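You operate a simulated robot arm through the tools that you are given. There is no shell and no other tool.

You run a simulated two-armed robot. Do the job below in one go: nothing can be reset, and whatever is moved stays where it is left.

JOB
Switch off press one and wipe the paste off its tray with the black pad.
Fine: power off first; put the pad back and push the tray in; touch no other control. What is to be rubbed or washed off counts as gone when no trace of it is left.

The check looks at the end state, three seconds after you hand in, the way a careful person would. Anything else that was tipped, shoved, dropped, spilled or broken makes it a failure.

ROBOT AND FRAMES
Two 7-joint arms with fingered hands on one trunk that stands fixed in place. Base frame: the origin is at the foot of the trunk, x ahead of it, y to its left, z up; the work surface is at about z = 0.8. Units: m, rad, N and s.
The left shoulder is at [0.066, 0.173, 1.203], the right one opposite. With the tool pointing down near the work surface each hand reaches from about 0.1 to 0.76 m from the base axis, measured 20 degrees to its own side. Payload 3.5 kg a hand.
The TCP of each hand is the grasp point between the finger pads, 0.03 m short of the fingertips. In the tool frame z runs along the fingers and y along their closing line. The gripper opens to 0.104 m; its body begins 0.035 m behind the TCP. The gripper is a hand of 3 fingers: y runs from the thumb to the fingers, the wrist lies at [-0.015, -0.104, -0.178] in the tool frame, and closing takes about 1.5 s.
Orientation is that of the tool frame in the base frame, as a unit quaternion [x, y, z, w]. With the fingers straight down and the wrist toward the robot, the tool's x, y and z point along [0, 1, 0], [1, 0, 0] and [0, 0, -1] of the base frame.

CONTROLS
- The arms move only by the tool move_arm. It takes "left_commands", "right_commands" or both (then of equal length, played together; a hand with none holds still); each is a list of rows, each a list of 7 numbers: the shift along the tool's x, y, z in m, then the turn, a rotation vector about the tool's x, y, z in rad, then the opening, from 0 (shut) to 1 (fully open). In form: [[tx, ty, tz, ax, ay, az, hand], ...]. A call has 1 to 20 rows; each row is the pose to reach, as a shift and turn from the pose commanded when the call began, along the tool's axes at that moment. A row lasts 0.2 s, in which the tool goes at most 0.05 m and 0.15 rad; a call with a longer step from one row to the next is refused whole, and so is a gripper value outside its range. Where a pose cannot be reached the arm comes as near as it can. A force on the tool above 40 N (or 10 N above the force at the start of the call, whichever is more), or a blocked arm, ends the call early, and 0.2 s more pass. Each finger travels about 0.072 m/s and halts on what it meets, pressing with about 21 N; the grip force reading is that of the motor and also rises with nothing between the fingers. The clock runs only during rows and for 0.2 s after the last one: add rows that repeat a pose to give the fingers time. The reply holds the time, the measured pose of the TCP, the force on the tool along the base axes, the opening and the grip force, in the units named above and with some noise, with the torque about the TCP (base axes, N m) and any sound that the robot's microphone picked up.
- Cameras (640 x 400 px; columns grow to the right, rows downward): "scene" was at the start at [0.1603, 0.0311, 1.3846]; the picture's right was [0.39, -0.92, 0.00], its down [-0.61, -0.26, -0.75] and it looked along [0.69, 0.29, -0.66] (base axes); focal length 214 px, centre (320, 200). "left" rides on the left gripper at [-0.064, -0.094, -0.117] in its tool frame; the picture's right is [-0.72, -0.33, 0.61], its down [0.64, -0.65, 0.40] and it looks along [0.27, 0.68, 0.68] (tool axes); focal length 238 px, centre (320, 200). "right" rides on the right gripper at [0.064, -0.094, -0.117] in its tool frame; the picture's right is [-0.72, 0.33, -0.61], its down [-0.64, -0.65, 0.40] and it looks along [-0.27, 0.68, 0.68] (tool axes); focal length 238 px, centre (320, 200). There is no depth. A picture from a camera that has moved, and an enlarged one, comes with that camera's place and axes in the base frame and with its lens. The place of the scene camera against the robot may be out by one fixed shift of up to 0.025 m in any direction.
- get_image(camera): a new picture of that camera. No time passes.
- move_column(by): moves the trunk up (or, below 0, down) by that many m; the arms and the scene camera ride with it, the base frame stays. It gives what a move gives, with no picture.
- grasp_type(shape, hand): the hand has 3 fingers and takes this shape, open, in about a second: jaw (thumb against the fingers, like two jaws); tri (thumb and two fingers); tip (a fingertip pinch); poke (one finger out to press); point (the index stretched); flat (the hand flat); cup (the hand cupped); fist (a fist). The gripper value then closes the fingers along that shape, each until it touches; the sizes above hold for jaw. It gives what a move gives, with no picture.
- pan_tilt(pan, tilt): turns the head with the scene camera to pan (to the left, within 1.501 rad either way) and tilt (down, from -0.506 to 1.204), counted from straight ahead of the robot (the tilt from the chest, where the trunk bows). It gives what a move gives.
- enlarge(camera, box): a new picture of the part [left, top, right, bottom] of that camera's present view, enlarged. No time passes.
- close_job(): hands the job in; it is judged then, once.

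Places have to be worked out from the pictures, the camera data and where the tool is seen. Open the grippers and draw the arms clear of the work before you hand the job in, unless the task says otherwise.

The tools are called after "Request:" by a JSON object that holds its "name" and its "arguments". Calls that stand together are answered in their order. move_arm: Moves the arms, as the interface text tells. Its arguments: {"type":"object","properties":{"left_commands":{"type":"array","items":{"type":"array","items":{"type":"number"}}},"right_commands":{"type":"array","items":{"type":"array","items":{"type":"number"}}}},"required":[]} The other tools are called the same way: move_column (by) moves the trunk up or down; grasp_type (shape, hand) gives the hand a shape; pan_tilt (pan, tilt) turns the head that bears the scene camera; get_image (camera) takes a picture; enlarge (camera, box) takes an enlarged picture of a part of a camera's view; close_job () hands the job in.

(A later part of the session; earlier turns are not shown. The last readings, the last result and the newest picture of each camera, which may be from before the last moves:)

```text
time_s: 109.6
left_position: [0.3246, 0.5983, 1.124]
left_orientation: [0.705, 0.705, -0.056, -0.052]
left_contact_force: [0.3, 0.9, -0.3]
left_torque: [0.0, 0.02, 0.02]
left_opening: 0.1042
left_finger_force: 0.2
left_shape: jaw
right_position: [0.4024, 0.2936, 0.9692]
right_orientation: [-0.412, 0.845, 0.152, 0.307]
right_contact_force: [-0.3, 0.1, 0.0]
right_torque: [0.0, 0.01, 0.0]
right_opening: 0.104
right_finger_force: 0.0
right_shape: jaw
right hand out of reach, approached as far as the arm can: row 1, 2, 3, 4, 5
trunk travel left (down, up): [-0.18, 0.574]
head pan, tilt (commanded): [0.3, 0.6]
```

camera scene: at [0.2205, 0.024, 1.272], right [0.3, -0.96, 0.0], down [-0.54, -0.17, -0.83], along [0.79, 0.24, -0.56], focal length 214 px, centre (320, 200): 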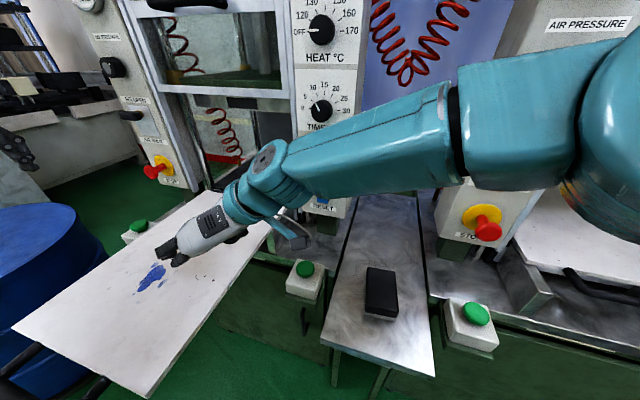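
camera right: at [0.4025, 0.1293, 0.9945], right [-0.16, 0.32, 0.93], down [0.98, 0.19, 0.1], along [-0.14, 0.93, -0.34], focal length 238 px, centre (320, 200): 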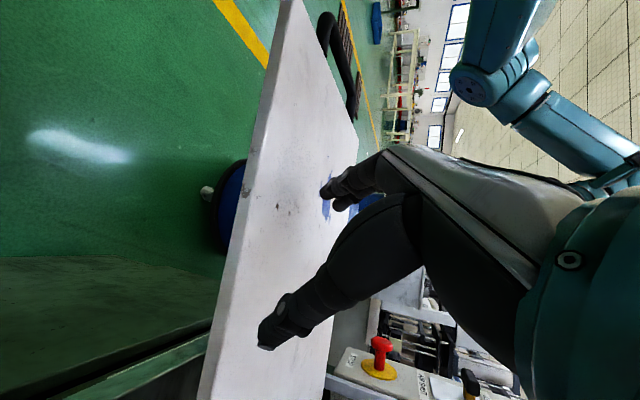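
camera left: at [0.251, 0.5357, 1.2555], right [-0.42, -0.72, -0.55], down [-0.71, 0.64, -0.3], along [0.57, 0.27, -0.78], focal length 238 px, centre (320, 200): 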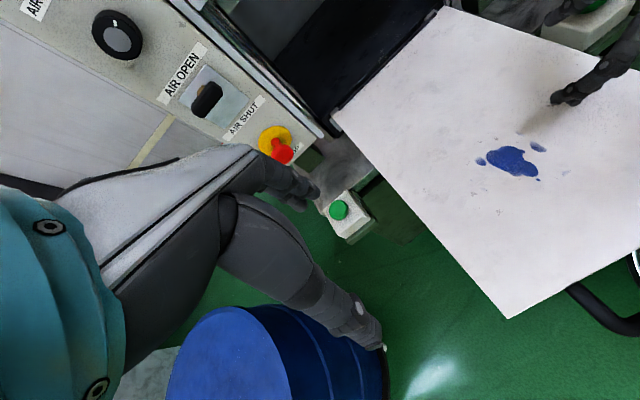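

The right hand's limit there is y≈0.29, so I'll use the tray's right side for the hand-over: the right hand brings the pad to about [0.41, 0.29], the left takes it from there. Now I'll take the right hand back over the pad at [0.462, -0.016, 1.0].

Request:
{"name": "move_arm", "arguments": {"right_commands": [[-0.0226, 0, -0.0268, 0, 0, 0, 1], [-0.0452, 0, -0.0535, 0, 0, 0, 1], [-0.0223, -0.0298, -0.0664, 0.061, 0.012, 0.079, 1], [0.0006, -0.0597, -0.0794, 0.122, 0.023, 0.158, 1], [0.0235, -0.0895, -0.0923, 0.182, 0.035, 0.237, 1], [0.0464, -0.1193, -0.1052, 0.243, 0.047, 0.316, 1], [0.0692, -0.1491, -0.1181, 0.304, 0.059, 0.395, 1], [0.0921, -0.179, -0.1311, 0.365, 0.07, 0.474, 1], [0.115, -0.2088, -0.144, 0.426, 0.082, 0.553, 1], [0.1379, -0.2386, -0.1569, 0.4863, 0.0939, 0.6326, 1], [0.1379, -0.2386, -0.1569, 0.4863, 0.0939, 0.6326, 1]]}}

Request:
{"name": "get_image", "arguments": {"camera": "right"}}

Request:
{"name": "get_image", "arguments": {"camera": "scene"}}

```text
time_s: 112.0
left_position: [0.3246, 0.5985, 1.1251]
left_orientation: [0.705, 0.705, -0.057, -0.053]
left_contact_force: [-0.1, 0.3, -0.3]
left_torque: [0.05, 0.01, 0.03]
left_opening: 0.1039
left_finger_force: 0.1
left_shape: jaw
right_position: [0.4648, -0.0212, 0.9994]
right_orientation: [-0.052, 0.954, 0.014, 0.294]
right_contact_force: [-0.5, 0.2, -0.1]
right_torque: [-0.01, -0.01, 0.01]
right_opening: 0.1043
right_finger_force: 0.0
right_shape: jaw
trunk travel left (down, up): [-0.18, 0.574]
head pan, tilt (commanded): [0.3, 0.6]
```

```text
taken
camera right: at [0.3577, -0.1291, 1.0594], right [0.21, 0.35, 0.91], down [0.82, -0.57, 0.03], along [0.53, 0.74, -0.41], focal length 238 px, centre (320, 200)
```

right: 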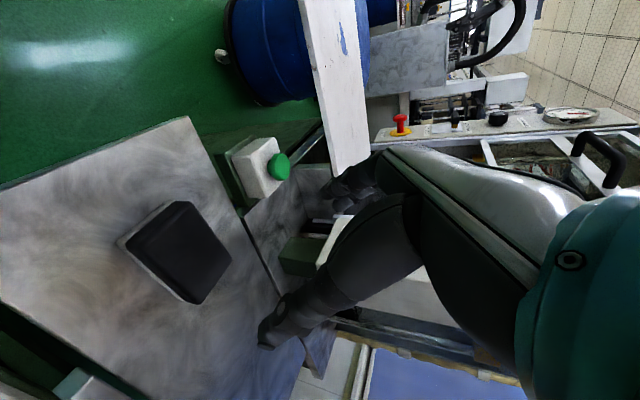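

```text
taken
camera scene: at [0.2212, 0.0242, 1.2717], right [0.3, -0.96, 0.0], down [-0.54, -0.17, -0.83], along [0.79, 0.24, -0.56], focal length 214 px, centre (320, 200)
```

scene: 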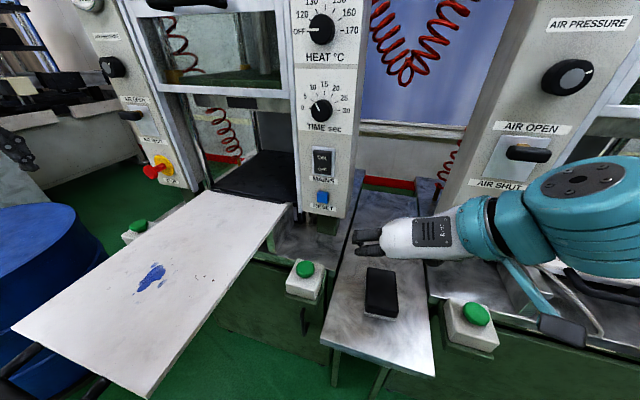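

I'll zoom in on the pad from here to refine its position.

Request:
{"name": "enlarge", "arguments": {"camera": "right", "box": [80, 160, 300, 340]}}

Request:
{"name": "enlarge", "arguments": {"camera": "scene", "box": [320, 220, 460, 330]}}

```text
2.22 times, centred on (190, 250) of right
camera zoom: at [0.3577, -0.1291, 1.0594], right [0.21, 0.35, 0.91], down [0.82, -0.57, 0.03], along [0.53, 0.74, -0.41], focal length 530 px, centre (609, 89)
```

zoom: 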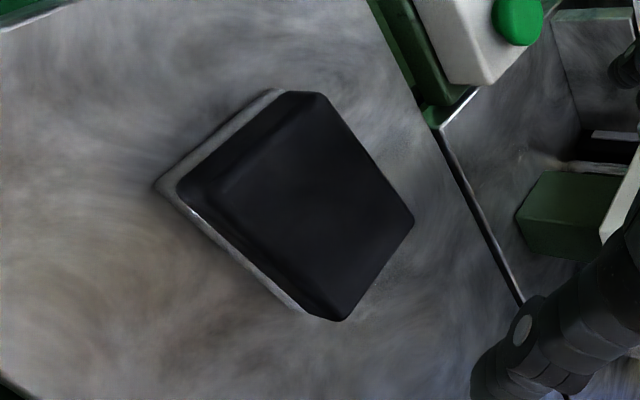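

```text
3.64 times, centred on (390, 275) of scene
camera zoom: at [0.2212, 0.0242, 1.2717], right [0.3, -0.96, 0.0], down [-0.54, -0.17, -0.83], along [0.79, 0.24, -0.56], focal length 780 px, centre (66, -73)
```

zoom: 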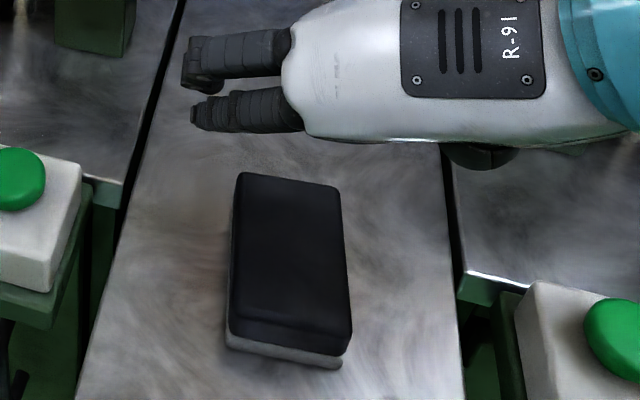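

Pad centre is [0.512, -0.021], turned 0.107 rad, about 0.10 x 0.065 m. I'll go down to TCP [0.498, -0.022, 0.88] and check that the fingers straddle it.

Request:
{"name": "move_arm", "arguments": {"right_commands": [[0.0133, -0.0013, 0.0391, 0, 0, 0, 1], [0.0267, -0.0026, 0.0781, 0, 0, 0, 1], [0.04, -0.0039, 0.1172, 0, 0, 0, 1], [0.04, -0.0039, 0.1172, 0, 0, 0, 1]]}}

Request:
{"name": "enlarge", "arguments": {"camera": "right", "box": [120, 120, 440, 380]}}

Request:
{"name": "enlarge", "arguments": {"camera": "scene", "box": [320, 200, 480, 330]}}

```text
time_s: 113.0
left_position: [0.3248, 0.5981, 1.1258]
left_orientation: [0.704, 0.706, -0.056, -0.053]
left_contact_force: [-0.5, 0.2, -0.2]
left_torque: [0.02, 0.01, 0.03]
left_opening: 0.104
left_finger_force: 0.1
left_shape: jaw
right_position: [0.4998, -0.0223, 0.882]
right_orientation: [-0.052, 0.954, 0.015, 0.295]
right_contact_force: [-0.3, -0.2, -0.6]
right_torque: [-0.02, 0.02, 0.0]
right_opening: 0.1041
right_finger_force: 0.0
right_shape: jaw
trunk travel left (down, up): [-0.18, 0.574]
head pan, tilt (commanded): [0.3, 0.6]
```

```text
1.54 times, centred on (280, 250) of right
camera zoom: at [0.3928, -0.1285, 0.9415], right [0.21, 0.35, 0.91], down [0.82, -0.57, 0.03], along [0.53, 0.74, -0.41], focal length 367 px, centre (382, 123)
```

zoom: 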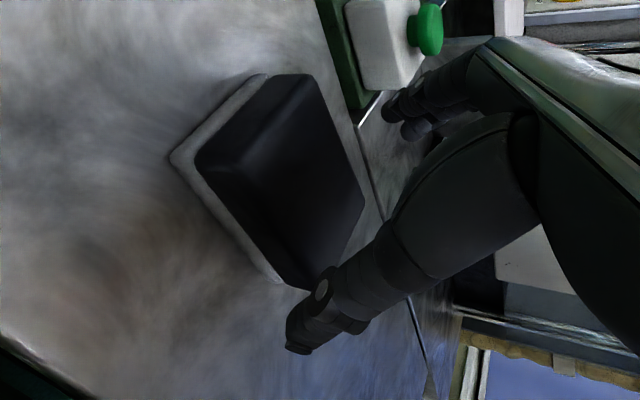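

```text
3.08 times, centred on (400, 265) of scene
camera zoom: at [0.221, 0.0242, 1.2718], right [0.3, -0.96, 0.0], down [-0.54, -0.17, -0.83], along [0.79, 0.24, -0.56], focal length 660 px, centre (74, 0)
```

zoom: 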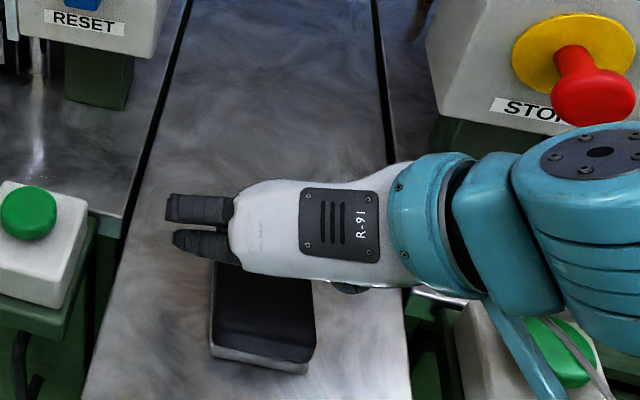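

The fingers straddle the pad and the wrist is clear of the STOP knob and green button. I'll descend to z≈0.836, just above the table with the fingertips.

Request:
{"name": "move_arm", "arguments": {"right_commands": [[0.0092, 0, 0.0123, 0, 0, 0, 1], [0.0184, 0, 0.0246, 0, 0, 0, 1], [0.0275, 0.0004, 0.0369, 0, 0, 0, 1], [0.0275, 0.0004, 0.0369, 0, 0, 0, 1]]}}

Request:
{"name": "enlarge", "arguments": {"camera": "right", "box": [120, 120, 440, 380]}}

Request:
{"name": "enlarge", "arguments": {"camera": "scene", "box": [320, 200, 480, 330]}}

```text
time_s: 114.0
left_position: [0.325, 0.5992, 1.1248]
left_orientation: [0.704, 0.706, -0.057, -0.053]
left_contact_force: [-0.5, 0.4, -0.1]
left_torque: [0.02, -0.01, -0.03]
left_opening: 0.1038
left_finger_force: 0.0
left_shape: jaw
right_position: [0.4972, -0.0212, 0.8344]
right_orientation: [-0.053, 0.954, 0.016, 0.294]
right_contact_force: [-0.3, 0.0, -1.1]
right_torque: [0.0, 0.02, 0.0]
right_opening: 0.1042
right_finger_force: 0.1
right_shape: jaw
trunk travel left (down, up): [-0.18, 0.574]
head pan, tilt (commanded): [0.3, 0.6]
```

```text
1.54 times, centred on (280, 250) of right
camera zoom: at [0.3899, -0.1284, 0.8942], right [0.21, 0.35, 0.91], down [0.82, -0.57, 0.03], along [0.53, 0.74, -0.41], focal length 367 px, centre (382, 123)
```

zoom: 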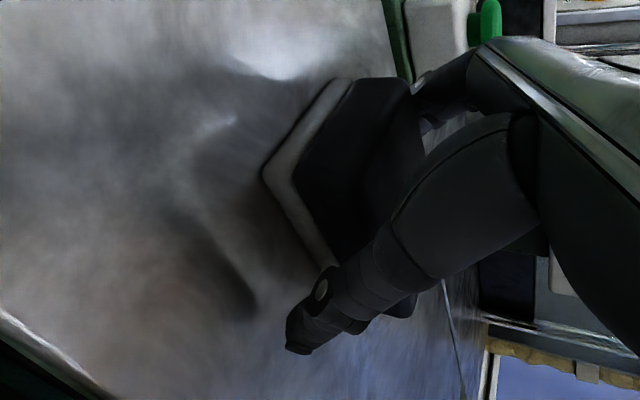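

```text
3.08 times, centred on (400, 265) of scene
camera zoom: at [0.2211, 0.0242, 1.2718], right [0.3, -0.96, 0.0], down [-0.54, -0.17, -0.83], along [0.79, 0.24, -0.56], focal length 660 px, centre (74, 0)
```

zoom: 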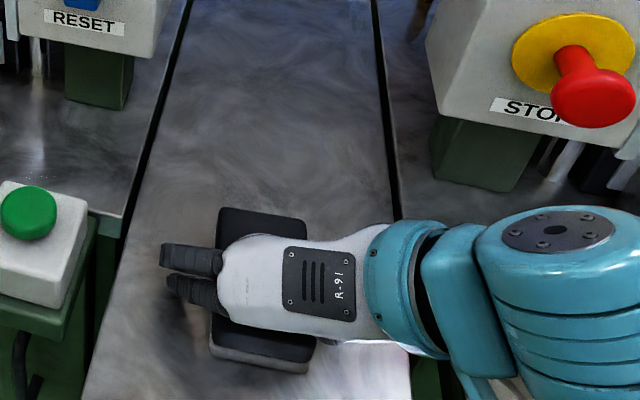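

No contact yet, with the fingers on both sides. Closing the right hand on the pad.

Request:
{"name": "move_arm", "arguments": {"right_commands": [[0, 0, 0, 0, 0, 0, 0.6], [0, 0, 0, 0, 0, 0, 0.4], [0, 0, 0, 0, 0, 0, 0.2], [0, 0, 0, 0, 0, 0, 0], [0, 0, 0, 0, 0, 0, 0], [0, 0, 0, 0, 0, 0, 0], [0, 0, 0, 0, 0, 0, 0], [0, 0, 0, 0, 0, 0, 0]]}}

Request:
{"name": "enlarge", "arguments": {"camera": "right", "box": [120, 120, 440, 380]}}

Request:
{"name": "enlarge", "arguments": {"camera": "scene", "box": [320, 200, 480, 330]}}

```text
time_s: 115.8
left_position: [0.3249, 0.5997, 1.125]
left_orientation: [0.705, 0.705, -0.057, -0.053]
left_contact_force: [1.3, 0.1, 0.0]
left_torque: [0.0, -0.01, 0.0]
left_opening: 0.1042
left_finger_force: 0.1
left_shape: jaw
right_position: [0.4982, -0.0213, 0.8348]
right_orientation: [-0.053, 0.954, 0.016, 0.294]
right_contact_force: [0.0, 0.1, 0.3]
right_torque: [0.01, 0.01, 0.01]
right_opening: 0.0591
right_finger_force: 21.3
right_shape: jaw
trunk travel left (down, up): [-0.18, 0.574]
head pan, tilt (commanded): [0.3, 0.6]
```

```text
1.54 times, centred on (280, 250) of right
camera zoom: at [0.3899, -0.1285, 0.8943], right [0.21, 0.35, 0.91], down [0.82, -0.57, 0.03], along [0.53, 0.74, -0.41], focal length 367 px, centre (382, 123)
```

zoom: 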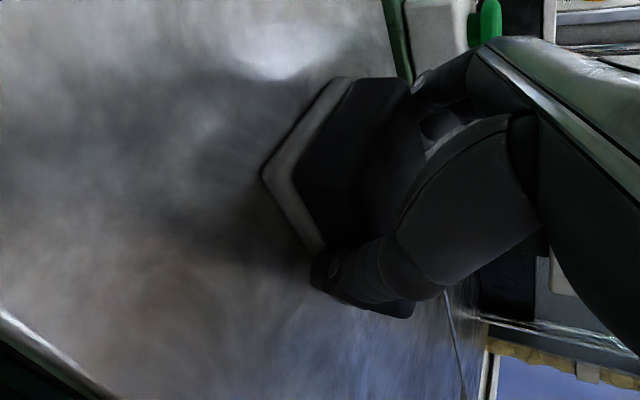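

```text
3.08 times, centred on (400, 265) of scene
camera zoom: at [0.2212, 0.0241, 1.2717], right [0.3, -0.96, 0.0], down [-0.54, -0.17, -0.83], along [0.79, 0.24, -0.56], focal length 660 px, centre (74, 0)
```

zoom: 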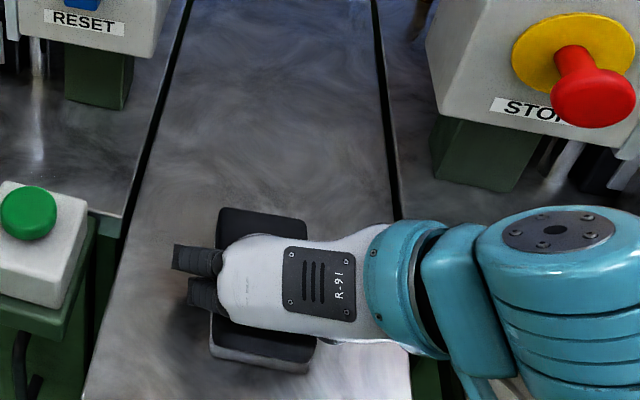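

Gripped at an opening of 0.059 m with 21 N. I'll lift a little and check that the pad comes along level.

Request:
{"name": "move_arm", "arguments": {"right_commands": [[-0.0056, 0, -0.0083, 0, 0, 0, 0], [-0.0169, -0.0001, -0.0248, 0, 0, 0, 0], [-0.0281, -0.0002, -0.0413, 0, 0, 0, 0], [-0.045, -0.0003, -0.066, 0, 0, 0, 0]]}}

Request:
{"name": "get_image", "arguments": {"camera": "right"}}

Request:
{"name": "enlarge", "arguments": {"camera": "scene", "box": [320, 180, 500, 330]}}

```text
time_s: 116.8
left_position: [0.3249, 0.598, 1.1244]
left_orientation: [0.705, 0.705, -0.056, -0.053]
left_contact_force: [0.0, 0.1, -0.4]
left_torque: [0.02, 0.0, 0.02]
left_opening: 0.1038
left_finger_force: 0.1
left_shape: jaw
right_position: [0.4968, -0.0197, 0.9132]
right_orientation: [-0.053, 0.954, 0.015, 0.295]
right_contact_force: [0.1, 0.4, -1.0]
right_torque: [-0.01, 0.01, 0.02]
right_opening: 0.0594
right_finger_force: 20.9
right_shape: jaw
trunk travel left (down, up): [-0.18, 0.574]
head pan, tilt (commanded): [0.3, 0.6]
```

```text
taken
camera right: at [0.3888, -0.1265, 0.9742], right [0.21, 0.35, 0.91], down [0.82, -0.57, 0.03], along [0.53, 0.74, -0.41], focal length 238 px, centre (320, 200)
```

right: 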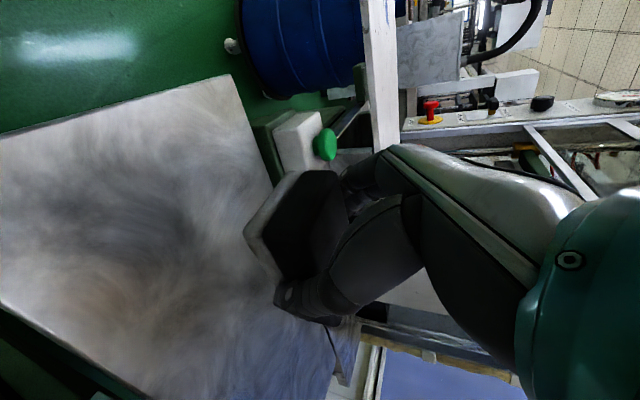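

```text
2.67 times, centred on (410, 255) of scene
camera zoom: at [0.2208, 0.0244, 1.2718], right [0.3, -0.96, 0.0], down [-0.54, -0.17, -0.83], along [0.79, 0.24, -0.56], focal length 572 px, centre (80, 53)
```

zoom: 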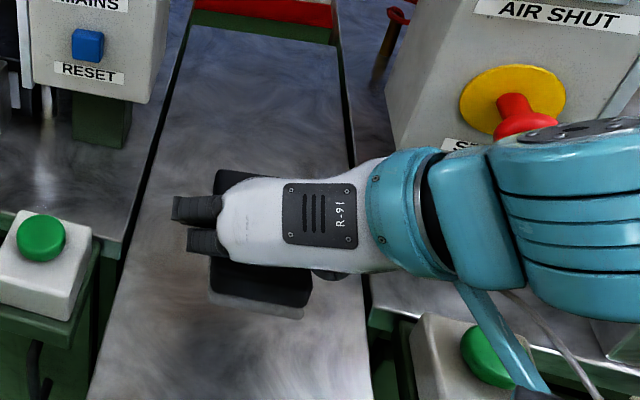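

The pad is lifted level. I'll raise it to z=1.05 and carry it over to the right side of the tray, turning the hand about 0.69 rad to the left on the way.

Request:
{"name": "move_arm", "arguments": {"right_commands": [[-0.0096, 0.0011, -0.0349, 0, 0, 0, 0], [-0.0193, 0.0022, -0.0697, 0, 0, 0, 0], [-0.0289, 0.0034, -0.1046, 0, 0, 0, 0], [-0.0385, 0.0045, -0.1394, 0, 0, 0, 0], [-0.0367, 0.0418, -0.1408, -0.0485, -0.0003, -0.0712, 0], [-0.0349, 0.0792, -0.1422, -0.097, -0.0007, -0.1424, 0], [-0.0331, 0.1165, -0.1436, -0.1455, -0.001, -0.2136, 0], [-0.0313, 0.1538, -0.145, -0.194, -0.0014, -0.2849, 0], [-0.0296, 0.1912, -0.1463, -0.2425, -0.0017, -0.3561, 0], [-0.0278, 0.2285, -0.1477, -0.291, -0.002, -0.4273, 0], [-0.026, 0.2658, -0.1491, -0.3395, -0.0024, -0.4985, 0], [-0.0242, 0.3032, -0.1505, -0.388, -0.0027, -0.5697, 0], [-0.0242, 0.3032, -0.1505, -0.388, -0.0027, -0.5697, 0]]}}

Request:
{"name": "get_image", "arguments": {"camera": "scene"}}

Request:
{"name": "get_image", "arguments": {"camera": "left"}}

Request:
{"name": "get_image", "arguments": {"camera": "right"}}

```text
time_s: 119.6
left_position: [0.327, 0.5995, 1.1244]
left_orientation: [0.705, 0.705, -0.057, -0.053]
left_contact_force: [0.1, -0.3, -0.1]
left_torque: [-0.01, 0.0, -0.02]
left_opening: 0.1038
left_finger_force: 0.1
left_shape: jaw
right_position: [0.3992, 0.2755, 1.0506]
right_orientation: [-0.372, 0.88, 0.113, 0.272]
right_contact_force: [0.6, -0.2, -1.3]
right_torque: [-0.03, 0.07, -0.02]
right_opening: 0.059
right_finger_force: 21.0
right_shape: jaw
right hand out of reach, approached as far as the arm can: row 4, 5
trunk travel left (down, up): [-0.18, 0.574]
head pan, tilt (commanded): [0.3, 0.6]
```

```text
taken
camera scene: at [0.2211, 0.024, 1.2718], right [0.3, -0.96, 0.0], down [-0.54, -0.17, -0.83], along [0.79, 0.24, -0.56], focal length 214 px, centre (320, 200)
```

scene: 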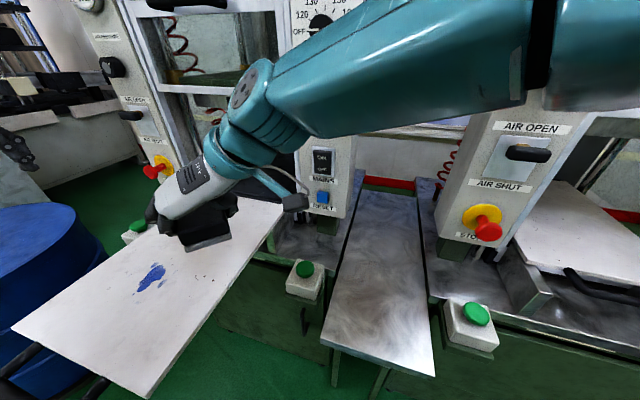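

```text
taken
camera left: at [0.251, 0.5356, 1.2555], right [-0.42, -0.72, -0.55], down [-0.71, 0.64, -0.3], along [0.57, 0.27, -0.78], focal length 238 px, centre (320, 200)
```

left: 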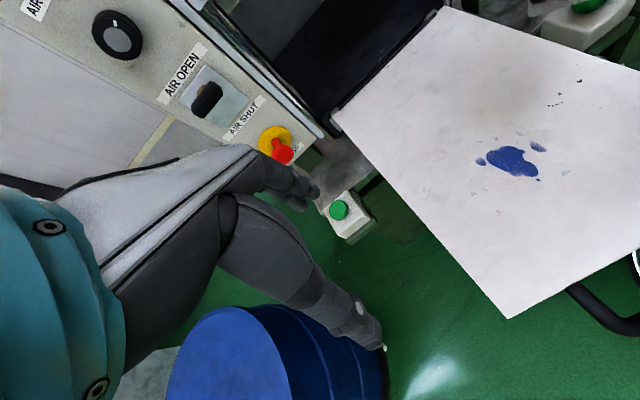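

```text
taken
camera right: at [0.3843, 0.1226, 1.1116], right [-0.06, 0.41, 0.91], down [1.0, 0.09, 0.03], along [-0.07, 0.91, -0.41], focal length 238 px, centre (320, 200)
```

right: 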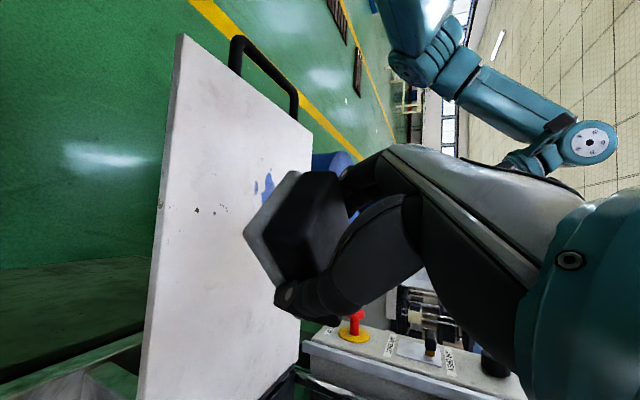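

The pad is held over the tray's right side, clear of the paste. I'll lower it to z≈0.97 first.

Request:
{"name": "move_arm", "arguments": {"right_commands": [[0.0152, 0.0001, 0.0223, 0, 0, 0, 0], [0.0304, 0.0002, 0.0446, 0, 0, 0, 0], [0.045, 0.0003, 0.066, 0, 0, 0, 0], [0.045, 0.0003, 0.066, 0, 0, 0, 0]]}}

Request:
{"name": "get_image", "arguments": {"camera": "scene"}}

Request:
{"name": "get_image", "arguments": {"camera": "right"}}

```text
time_s: 120.6
left_position: [0.3252, 0.5977, 1.1245]
left_orientation: [0.705, 0.705, -0.057, -0.053]
left_contact_force: [0.0, -0.4, 0.3]
left_torque: [-0.01, -0.02, 0.02]
left_opening: 0.1042
left_finger_force: 0.0
left_shape: jaw
right_position: [0.3989, 0.2755, 0.9711]
right_orientation: [-0.372, 0.88, 0.114, 0.273]
right_contact_force: [0.2, 0.1, -1.1]
right_torque: [0.01, 0.02, -0.01]
right_opening: 0.0589
right_finger_force: 21.1
right_shape: jaw
trunk travel left (down, up): [-0.18, 0.574]
head pan, tilt (commanded): [0.3, 0.6]
```

```text
taken
camera scene: at [0.2211, 0.0241, 1.2718], right [0.3, -0.96, 0.0], down [-0.54, -0.17, -0.83], along [0.79, 0.24, -0.56], focal length 214 px, centre (320, 200)
```

scene: 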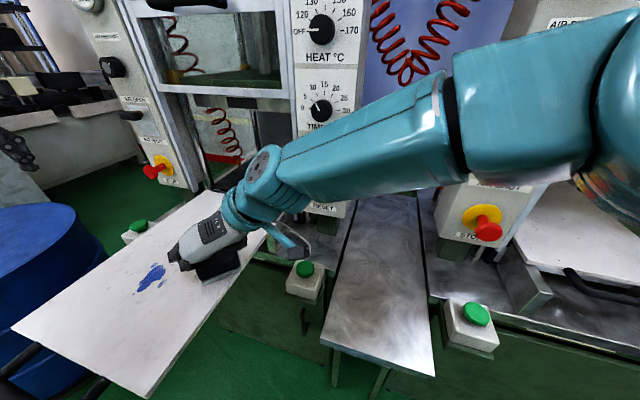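

```text
taken
camera right: at [0.3841, 0.124, 1.0309], right [-0.06, 0.41, 0.91], down [1.0, 0.09, 0.03], along [-0.07, 0.91, -0.41], focal length 238 px, centre (320, 200)
```

right: 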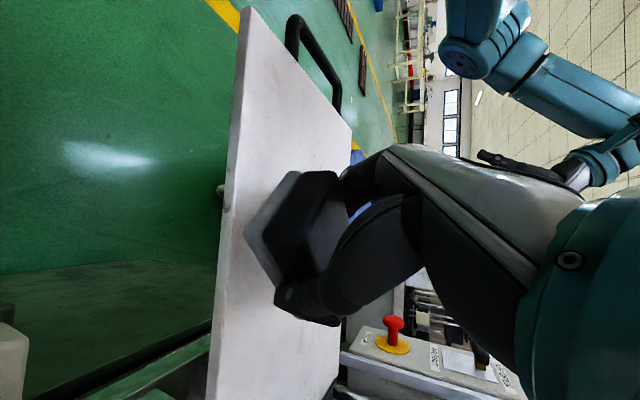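

I'll lower it in small steps until the pad touches the tray.

Request:
{"name": "move_arm", "arguments": {"right_commands": [[0.0034, 0, 0.005, 0, 0, 0, 0], [0.0068, 0, 0.01, 0, 0, 0, 0], [0.0101, 0, 0.0149, 0, 0, 0, 0], [0.0135, 0, 0.0198, 0, 0, 0, 0], [0.0169, 0, 0.0248, 0, 0, 0, 0], [0.0203, 0, 0.0297, 0, 0, 0, 0], [0.0225, 0, 0.033, 0, 0, 0, 0]]}}

Request:
{"name": "enlarge", "arguments": {"camera": "right", "box": [180, 80, 420, 360]}}

```text
time_s: 122.2
left_position: [0.3244, 0.5982, 1.1251]
left_orientation: [0.704, 0.706, -0.057, -0.053]
left_contact_force: [0.7, -0.2, 0.0]
left_torque: [0.02, 0.01, 0.0]
left_opening: 0.1042
left_finger_force: 0.0
left_shape: jaw
right_position: [0.4, 0.2723, 0.9335]
right_orientation: [-0.371, 0.88, 0.116, 0.274]
right_contact_force: [0.3, -0.5, 6.8]
right_torque: [0.08, -0.03, -0.06]
right_opening: 0.059
right_finger_force: 21.6
right_shape: jaw
trunk travel left (down, up): [-0.18, 0.574]
head pan, tilt (commanded): [0.3, 0.6]
```

```text
1.43 times, centred on (300, 220) of right
camera zoom: at [0.3831, 0.1218, 0.9925], right [-0.06, 0.4, 0.91], down [1.0, 0.09, 0.03], along [-0.07, 0.91, -0.41], focal length 340 px, centre (349, 171)
```

zoom: 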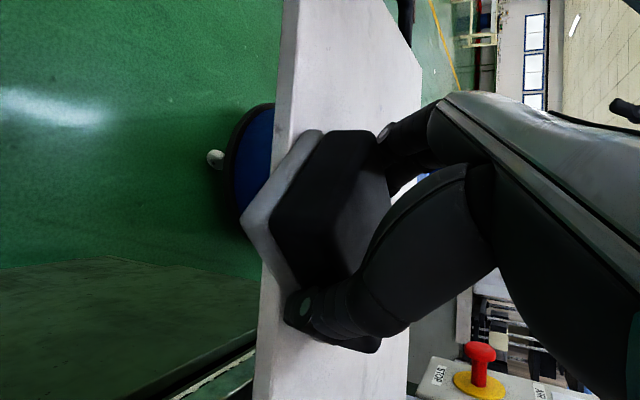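

The pad touches the tray at TCP z=0.9335 (tray top ≈0.899). It overhangs the tray edge only by a corner, so it's stable; I'll open the right hand.

Request:
{"name": "move_arm", "arguments": {"right_commands": [[0, 0, 0, 0, 0, 0, 0.2], [0, 0, 0, 0, 0, 0, 0.5], [0, 0, 0, 0, 0, 0, 0.8], [0, 0, 0, 0, 0, 0, 1], [0, 0, 0, 0, 0, 0, 1], [0, 0, 0, 0, 0, 0, 1], [0, 0, 0, 0, 0, 0, 1], [0, 0, 0, 0, 0, 0, 1]]}}

Request:
{"name": "enlarge", "arguments": {"camera": "right", "box": [180, 80, 420, 360]}}

```text
time_s: 124.0
left_position: [0.3249, 0.5984, 1.125]
left_orientation: [0.705, 0.705, -0.056, -0.053]
left_contact_force: [-0.8, 0.0, 0.1]
left_torque: [-0.01, -0.01, 0.03]
left_opening: 0.1039
left_finger_force: 0.1
left_shape: jaw
right_position: [0.3984, 0.273, 0.9318]
right_orientation: [-0.372, 0.88, 0.116, 0.273]
right_contact_force: [0.6, 1.0, 0.3]
right_torque: [0.03, 0.0, 0.01]
right_opening: 0.1036
right_finger_force: 0.2
right_shape: jaw
trunk travel left (down, up): [-0.18, 0.574]
head pan, tilt (commanded): [0.3, 0.6]
```

```text
1.43 times, centred on (300, 220) of right
camera zoom: at [0.3832, 0.1218, 0.9917], right [-0.06, 0.4, 0.91], down [1.0, 0.09, 0.03], along [-0.07, 0.91, -0.41], focal length 340 px, centre (349, 171)
```

zoom: 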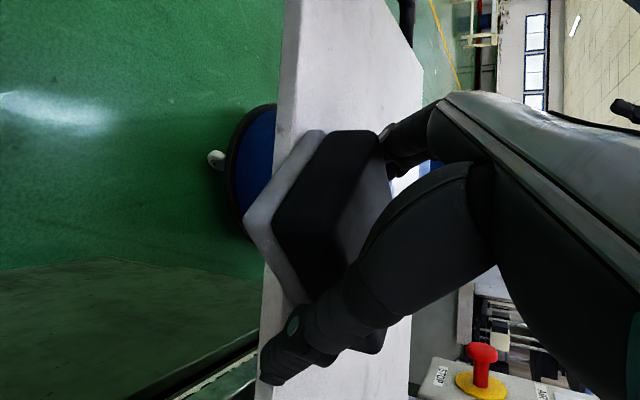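

Released. I'll lift the right hand straight up off the pad and check that the pad stays put.

Request:
{"name": "move_arm", "arguments": {"right_commands": [[-0.0084, 0, -0.0124, 0, 0, 0, 1], [-0.0225, 0, -0.033, 0, 0, 0, 1], [-0.0394, -0.0002, -0.0578, 0, 0, 0, 1], [-0.0563, -0.0004, -0.0826, 0, 0, 0, 1], [-0.0732, -0.0004, -0.1073, 0, 0, 0, 1]]}}

Request:
{"name": "get_image", "arguments": {"camera": "right"}}

Request:
{"name": "get_image", "arguments": {"camera": "left"}}

Request:
{"name": "get_image", "arguments": {"camera": "scene"}}

```text
time_s: 125.2
left_position: [0.3252, 0.5993, 1.1251]
left_orientation: [0.705, 0.705, -0.056, -0.053]
left_contact_force: [-0.1, 0.5, -0.7]
left_torque: [-0.01, 0.01, 0.01]
left_opening: 0.1042
left_finger_force: 0.1
left_shape: jaw
right_position: [0.3988, 0.2734, 1.0623]
right_orientation: [-0.372, 0.88, 0.113, 0.272]
right_contact_force: [-0.1, 0.0, 0.0]
right_torque: [0.04, 0.0, 0.0]
right_opening: 0.1037
right_finger_force: 0.0
right_shape: jaw
trunk travel left (down, up): [-0.18, 0.574]
head pan, tilt (commanded): [0.3, 0.6]
```

```text
taken
camera right: at [0.3831, 0.1228, 1.1234], right [-0.06, 0.41, 0.91], down [1.0, 0.09, 0.03], along [-0.07, 0.91, -0.41], focal length 238 px, centre (320, 200)
```

right: 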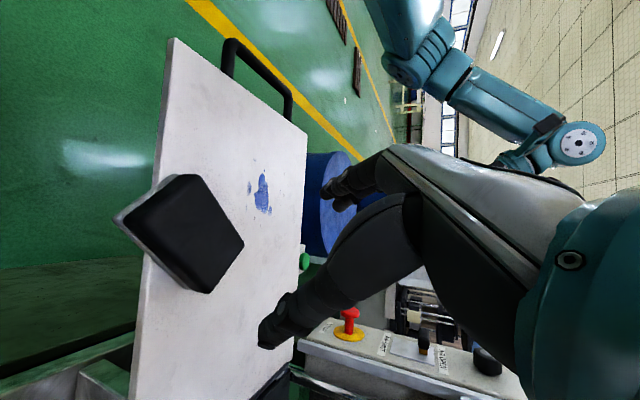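

```text
taken
camera left: at [0.2508, 0.5357, 1.2555], right [-0.42, -0.72, -0.55], down [-0.71, 0.64, -0.3], along [0.57, 0.27, -0.78], focal length 238 px, centre (320, 200)
```

left: 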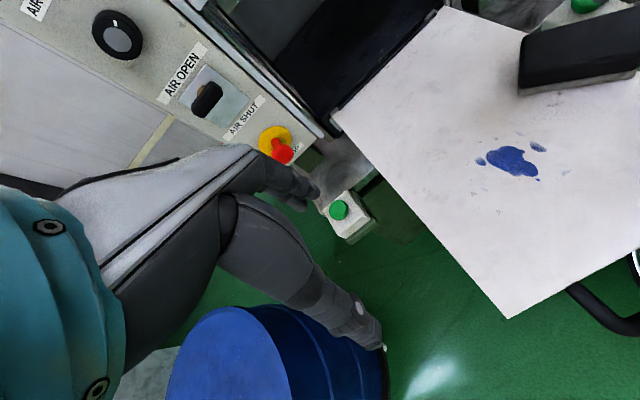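

```text
taken
camera scene: at [0.2209, 0.0241, 1.2718], right [0.3, -0.96, 0.0], down [-0.54, -0.17, -0.83], along [0.79, 0.24, -0.56], focal length 214 px, centre (320, 200)
```

scene: 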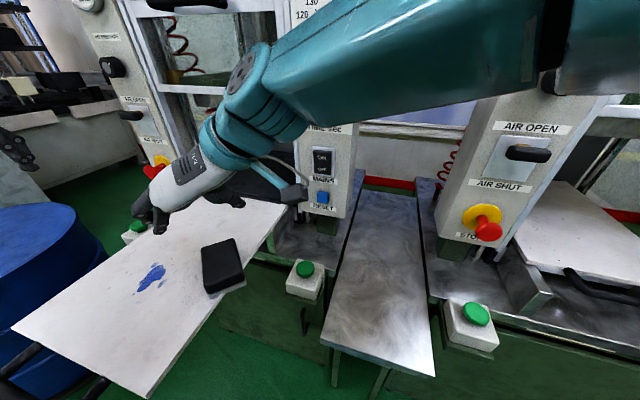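

The pad sits stably on the tray's right side. I'll withdraw the right hand back over the table, to about [0.456, -0.027, 1.06].

Request:
{"name": "move_arm", "arguments": {"right_commands": [[0.0182, -0.0313, -0.0122, 0.0485, 0.0003, 0.0712, 1], [0.0363, -0.0625, -0.0245, 0.097, 0.0006, 0.1424, 1], [0.0545, -0.0938, -0.0367, 0.1455, 0.0009, 0.2136, 1], [0.0727, -0.125, -0.049, 0.194, 0.0012, 0.2849, 1], [0.0908, -0.1563, -0.0612, 0.2425, 0.0016, 0.3561, 1], [0.109, -0.1876, -0.0734, 0.291, 0.0019, 0.4273, 1], [0.1271, -0.2188, -0.0857, 0.3395, 0.0022, 0.4985, 1], [0.1453, -0.2501, -0.0979, 0.388, 0.0025, 0.5697, 1]]}}

Request:
{"name": "move_column", "arguments": {"by": 0.12}}

Request:
{"name": "get_image", "arguments": {"camera": "scene"}}

Request:
{"name": "get_image", "arguments": {"camera": "left"}}

```text
time_s: 127.0
left_position: [0.3249, 0.5991, 1.1256]
left_orientation: [0.705, 0.705, -0.056, -0.053]
left_contact_force: [-0.3, 0.3, -0.1]
left_torque: [0.01, 0.03, 0.0]
left_opening: 0.1041
left_finger_force: 0.1
left_shape: jaw
right_position: [0.4654, 0.0326, 1.0493]
right_orientation: [-0.077, 0.953, 0.029, 0.29]
right_contact_force: [0.5, 0.4, 0.6]
right_torque: [-0.02, -0.03, 0.02]
right_opening: 0.1037
right_finger_force: 0.0
right_shape: jaw
right hand out of reach, approached as far as the arm can: row 6, 7, 8
trunk travel left (down, up): [-0.18, 0.574]
head pan, tilt (commanded): [0.3, 0.6]
```

```text
time_s: 128.5
left_position: [0.3266, 0.5994, 1.2452]
left_orientation: [0.705, 0.705, -0.057, -0.053]
left_contact_force: [0.1, -0.2, -0.4]
left_torque: [-0.01, 0.04, 0.0]
left_opening: 0.1039
left_finger_force: 0.0
left_shape: jaw
right_position: [0.4671, 0.0358, 1.1676]
right_orientation: [-0.078, 0.954, 0.03, 0.289]
right_contact_force: [-0.7, -0.6, 0.1]
right_torque: [0.0, 0.0, -0.02]
right_opening: 0.1036
right_finger_force: 0.0
right_shape: jaw
trunk travel left (down, up): [-0.3, 0.454]
head pan, tilt (commanded): [0.3, 0.6]
```

```text
taken
camera scene: at [0.168, 0.0243, 1.3949], right [0.3, -0.96, 0.0], down [-0.54, -0.17, -0.82], along [0.79, 0.24, -0.57], focal length 214 px, centre (320, 200)
```

scene: 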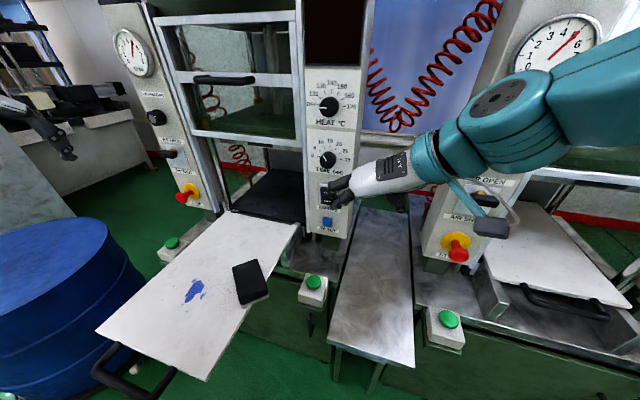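

```text
taken
camera left: at [0.2517, 0.5359, 1.3752], right [-0.42, -0.72, -0.55], down [-0.71, 0.64, -0.3], along [0.57, 0.27, -0.78], focal length 238 px, centre (320, 200)
```

left: 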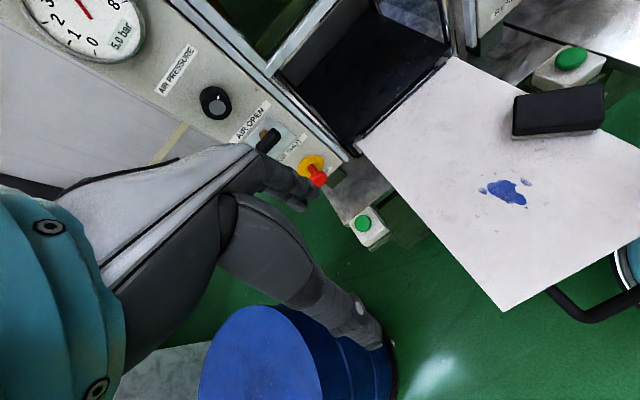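

Now I'll measure the pad's pose on the tray from the left wrist camera, and the paste too.

Request:
{"name": "enlarge", "arguments": {"camera": "left", "box": [460, 60, 640, 220]}}

Request:
{"name": "enlarge", "arguments": {"camera": "scene", "box": [160, 230, 300, 330]}}

```text
2.50 times, centred on (550, 140) of left
camera zoom: at [0.2517, 0.5359, 1.3752], right [-0.42, -0.72, -0.55], down [-0.71, 0.64, -0.3], along [0.57, 0.27, -0.78], focal length 596 px, centre (-255, 350)
```

zoom: 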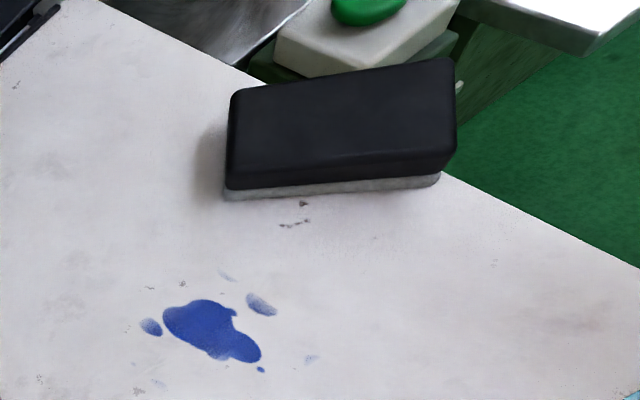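

```text
4.00 times, centred on (230, 280) of scene
camera zoom: at [0.168, 0.0243, 1.3949], right [0.3, -0.96, 0.0], down [-0.54, -0.17, -0.82], along [0.79, 0.24, -0.57], focal length 858 px, centre (680, -120)
```

zoom: 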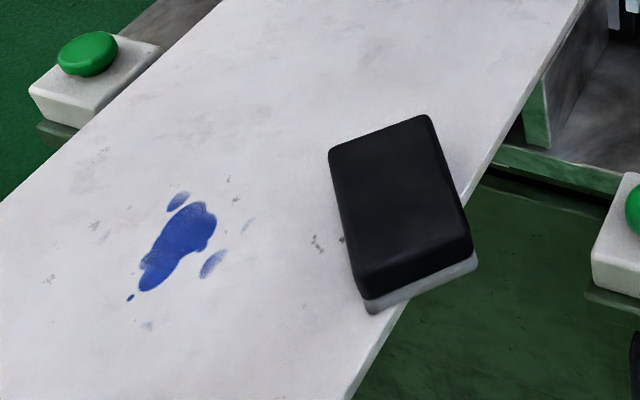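

Pad centre on the tray: about [0.408, 0.285], long axis at 47°. Paste spots span roughly x 0.305–0.39, y 0.375–0.465. I'll bring the left hand above the pad at z=1.03, fingers straight down and closing line across the pad's width.

Request:
{"name": "move_arm", "arguments": {"left_commands": [[-0.0348, 0.0126, 0.0224, -0.0165, 0.0066, 0.0839, 1], [-0.0696, 0.0253, 0.0449, -0.033, 0.0131, 0.1679, 1], [-0.1043, 0.0379, 0.0673, -0.0495, 0.0197, 0.2518, 1], [-0.1391, 0.0506, 0.0897, -0.066, 0.0263, 0.3357, 1], [-0.1739, 0.0632, 0.1122, -0.0826, 0.0328, 0.4197, 1], [-0.2087, 0.0759, 0.1346, -0.0991, 0.0394, 0.5036, 1], [-0.2434, 0.0885, 0.157, -0.1156, 0.046, 0.5875, 1], [-0.2782, 0.1012, 0.1795, -0.1321, 0.0525, 0.6715, 1], [-0.313, 0.1138, 0.2019, -0.1486, 0.0591, 0.7554, 1], [-0.313, 0.1138, 0.2019, -0.1486, 0.0591, 0.7554, 1]]}}

Request:
{"name": "get_image", "arguments": {"camera": "left"}}

Request:
{"name": "get_image", "arguments": {"camera": "scene"}}

```text
time_s: 130.7
left_position: [0.4064, 0.2842, 1.0297]
left_orientation: [0.919, 0.395, -0.001, 0.003]
left_contact_force: [-0.4, 0.1, 0.3]
left_torque: [-0.01, -0.03, 0.01]
left_opening: 0.1041
left_finger_force: 0.0
left_shape: jaw
right_position: [0.4665, 0.0378, 1.1683]
right_orientation: [-0.078, 0.953, 0.03, 0.29]
right_contact_force: [0.9, -0.2, -0.6]
right_torque: [-0.01, 0.0, -0.03]
right_opening: 0.1035
right_finger_force: 0.1
right_shape: jaw
trunk travel left (down, up): [-0.3, 0.454]
head pan, tilt (commanded): [0.3, 0.6]
```

```text
taken
camera left: at [0.2953, 0.3021, 1.1457], right [-0.73, -0.3, -0.61], down [-0.03, 0.91, -0.41], along [0.68, -0.28, -0.68], focal length 238 px, centre (320, 200)
```

left: 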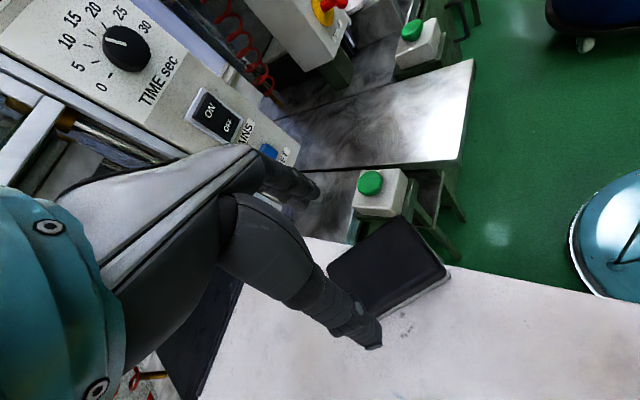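

```text
taken
camera scene: at [0.1671, 0.0242, 1.3952], right [0.3, -0.96, 0.0], down [-0.54, -0.17, -0.83], along [0.79, 0.24, -0.56], focal length 214 px, centre (320, 200)
```

scene: 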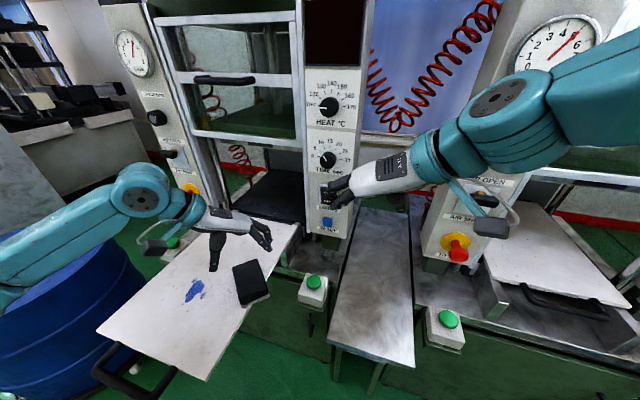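

The left hand is directly above the pad and aligned. Descending to z≈0.937.

Request:
{"name": "move_arm", "arguments": {"left_commands": [[0, 0, 0.03, 0, 0, 0, 1], [0, 0, 0.06, 0, 0, 0, 1], [0, 0, 0.08, 0, 0, 0, 1], [0, 0, 0.0927, 0, 0, 0, 1], [0, 0, 0.0927, 0, 0, 0, 1]]}}

Request:
{"name": "get_image", "arguments": {"camera": "left"}}

Request:
{"name": "enlarge", "arguments": {"camera": "scene", "box": [160, 190, 320, 330]}}

```text
time_s: 131.9
left_position: [0.4061, 0.2833, 0.9349]
left_orientation: [0.918, 0.396, -0.001, 0.002]
left_contact_force: [-0.2, -0.5, 0.3]
left_torque: [0.01, 0.0, 0.01]
left_opening: 0.1036
left_finger_force: 0.1
left_shape: jaw
right_position: [0.4675, 0.0354, 1.1682]
right_orientation: [-0.078, 0.953, 0.03, 0.29]
right_contact_force: [0.1, -0.6, 0.1]
right_torque: [0.03, 0.0, 0.02]
right_opening: 0.1038
right_finger_force: 0.1
right_shape: jaw
trunk travel left (down, up): [-0.3, 0.454]
head pan, tilt (commanded): [0.3, 0.6]
```

```text
taken
camera left: at [0.2956, 0.3027, 1.0523], right [-0.73, -0.3, -0.61], down [-0.03, 0.91, -0.41], along [0.68, -0.28, -0.68], focal length 238 px, centre (320, 200)
```

left: 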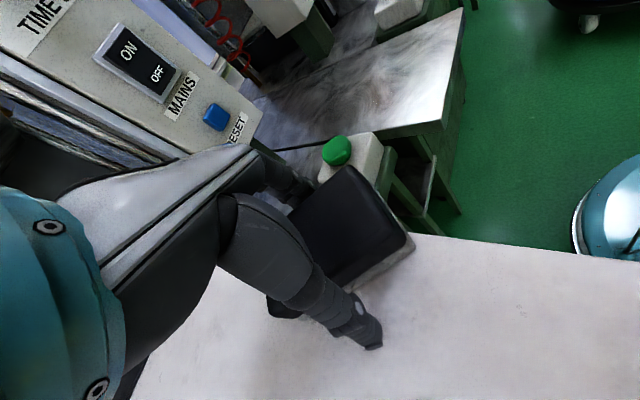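

```text
2.86 times, centred on (240, 260) of scene
camera zoom: at [0.1674, 0.0242, 1.3951], right [0.3, -0.96, 0.0], down [-0.54, -0.17, -0.83], along [0.79, 0.24, -0.56], focal length 613 px, centre (549, 29)
```

zoom: 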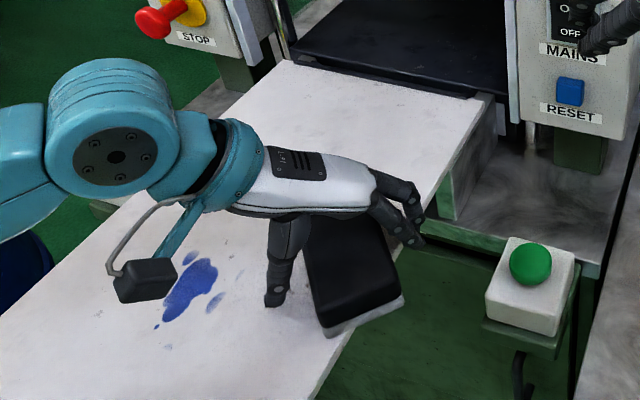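

The thumb and fingers are on both sides of the pad. Closing the left hand.

Request:
{"name": "move_arm", "arguments": {"left_commands": [[0, 0, 0, 0, 0, 0, 0.7], [0, 0, 0, 0, 0, 0, 0.5], [0, 0, 0, 0, 0, 0, 0.3], [0, 0, 0, 0, 0, 0, 0], [0, 0, 0, 0, 0, 0, 0], [0, 0, 0, 0, 0, 0, 0], [0, 0, 0, 0, 0, 0, 0], [0, 0, 0, 0, 0, 0, 0]]}}

Request:
{"name": "get_image", "arguments": {"camera": "left"}}

Request:
{"name": "enlarge", "arguments": {"camera": "scene", "box": [160, 190, 320, 330]}}

```text
time_s: 133.7
left_position: [0.4071, 0.2834, 0.9347]
left_orientation: [0.918, 0.396, 0.0, 0.002]
left_contact_force: [1.0, -0.5, -0.2]
left_torque: [0.01, 0.03, 0.02]
left_opening: 0.0588
left_finger_force: 21.1
left_shape: jaw
right_position: [0.4662, 0.0353, 1.169]
right_orientation: [-0.078, 0.953, 0.03, 0.29]
right_contact_force: [0.4, 0.0, 0.1]
right_torque: [0.01, 0.02, -0.02]
right_opening: 0.1037
right_finger_force: 0.1
right_shape: jaw
trunk travel left (down, up): [-0.3, 0.454]
head pan, tilt (commanded): [0.3, 0.6]
```

```text
taken
camera left: at [0.2957, 0.3026, 1.0525], right [-0.73, -0.3, -0.61], down [-0.04, 0.91, -0.41], along [0.68, -0.28, -0.68], focal length 238 px, centre (320, 200)
```

left: 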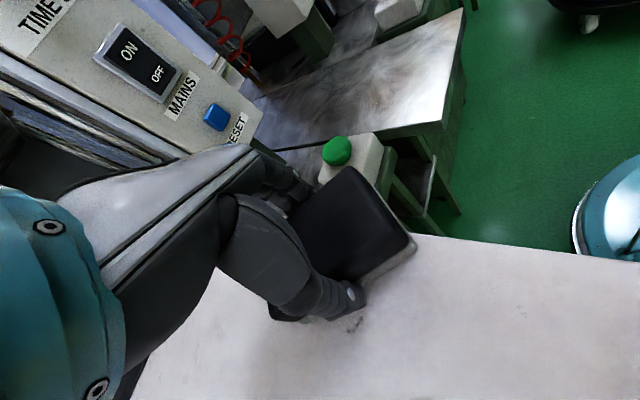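

```text
2.86 times, centred on (240, 260) of scene
camera zoom: at [0.1675, 0.0242, 1.3951], right [0.3, -0.96, 0.0], down [-0.54, -0.17, -0.83], along [0.79, 0.24, -0.56], focal length 613 px, centre (549, 29)
```

zoom: 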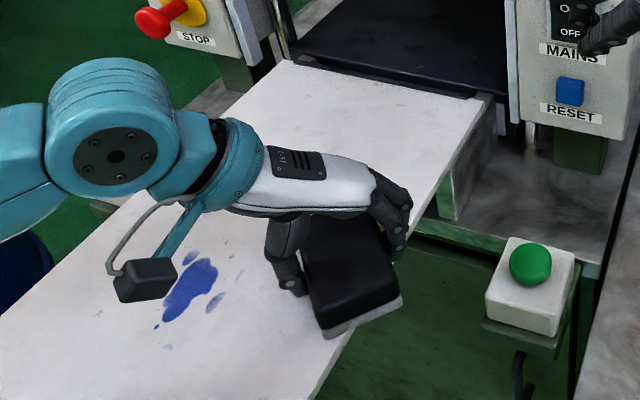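

The pad is held firmly in the left hand (0.0588 m, 21 N). I'll lift it slightly, move to just beside the paste at [0.335, 0.355], and lower until it presses lightly on the tray.

Request:
{"name": "move_arm", "arguments": {"left_commands": [[0, 0, -0.015, 0, 0, 0, 0], [0.0009, -0.0338, -0.018, 0, 0, 0, 0], [0.0018, -0.0677, -0.018, 0, 0, 0, 0], [0.0027, -0.1015, -0.018, 0, 0, 0, 0], [0.0027, -0.1015, -0.008, 0, 0, 0, 0], [0.0027, -0.1015, -0.003, 0, 0, 0, 0], [0.0027, -0.1015, 0.001, 0, 0, 0, 0], [0.0027, -0.1015, 0.003, 0, 0, 0, 0]]}}

Request:
{"name": "get_image", "arguments": {"camera": "scene"}}

Request:
{"name": "get_image", "arguments": {"camera": "left"}}

```text
time_s: 135.5
left_position: [0.335, 0.3575, 0.934]
left_orientation: [0.918, 0.397, 0.001, 0.003]
left_contact_force: [-2.0, 2.2, 13.7]
left_torque: [0.1, 0.16, 0.01]
left_opening: 0.0589
left_finger_force: 20.8
left_shape: jaw
right_position: [0.4654, 0.0349, 1.1692]
right_orientation: [-0.078, 0.954, 0.029, 0.289]
right_contact_force: [0.1, 0.3, -1.0]
right_torque: [0.03, -0.02, 0.01]
right_opening: 0.1038
right_finger_force: 0.1
right_shape: jaw
trunk travel left (down, up): [-0.3, 0.454]
head pan, tilt (commanded): [0.3, 0.6]
```

```text
taken
camera scene: at [0.1665, 0.0237, 1.3955], right [0.3, -0.96, 0.0], down [-0.54, -0.17, -0.83], along [0.79, 0.24, -0.56], focal length 214 px, centre (320, 200)
```

scene: 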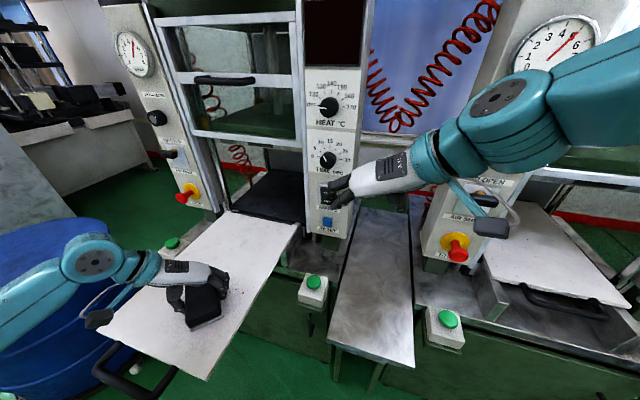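

```text
taken
camera left: at [0.2225, 0.3747, 1.0509], right [-0.73, -0.3, -0.62], down [-0.03, 0.91, -0.41], along [0.68, -0.28, -0.67], focal length 238 px, centre (320, 200)
```

left: 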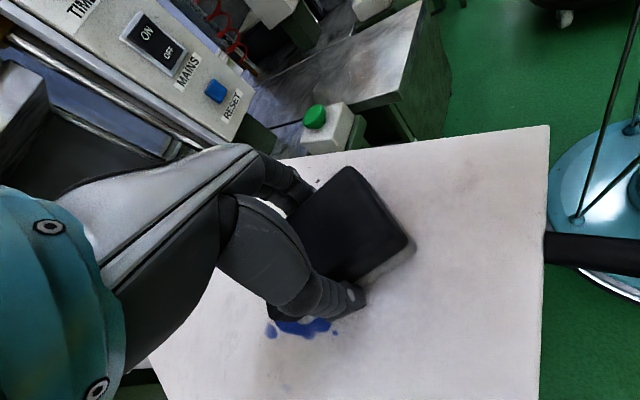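

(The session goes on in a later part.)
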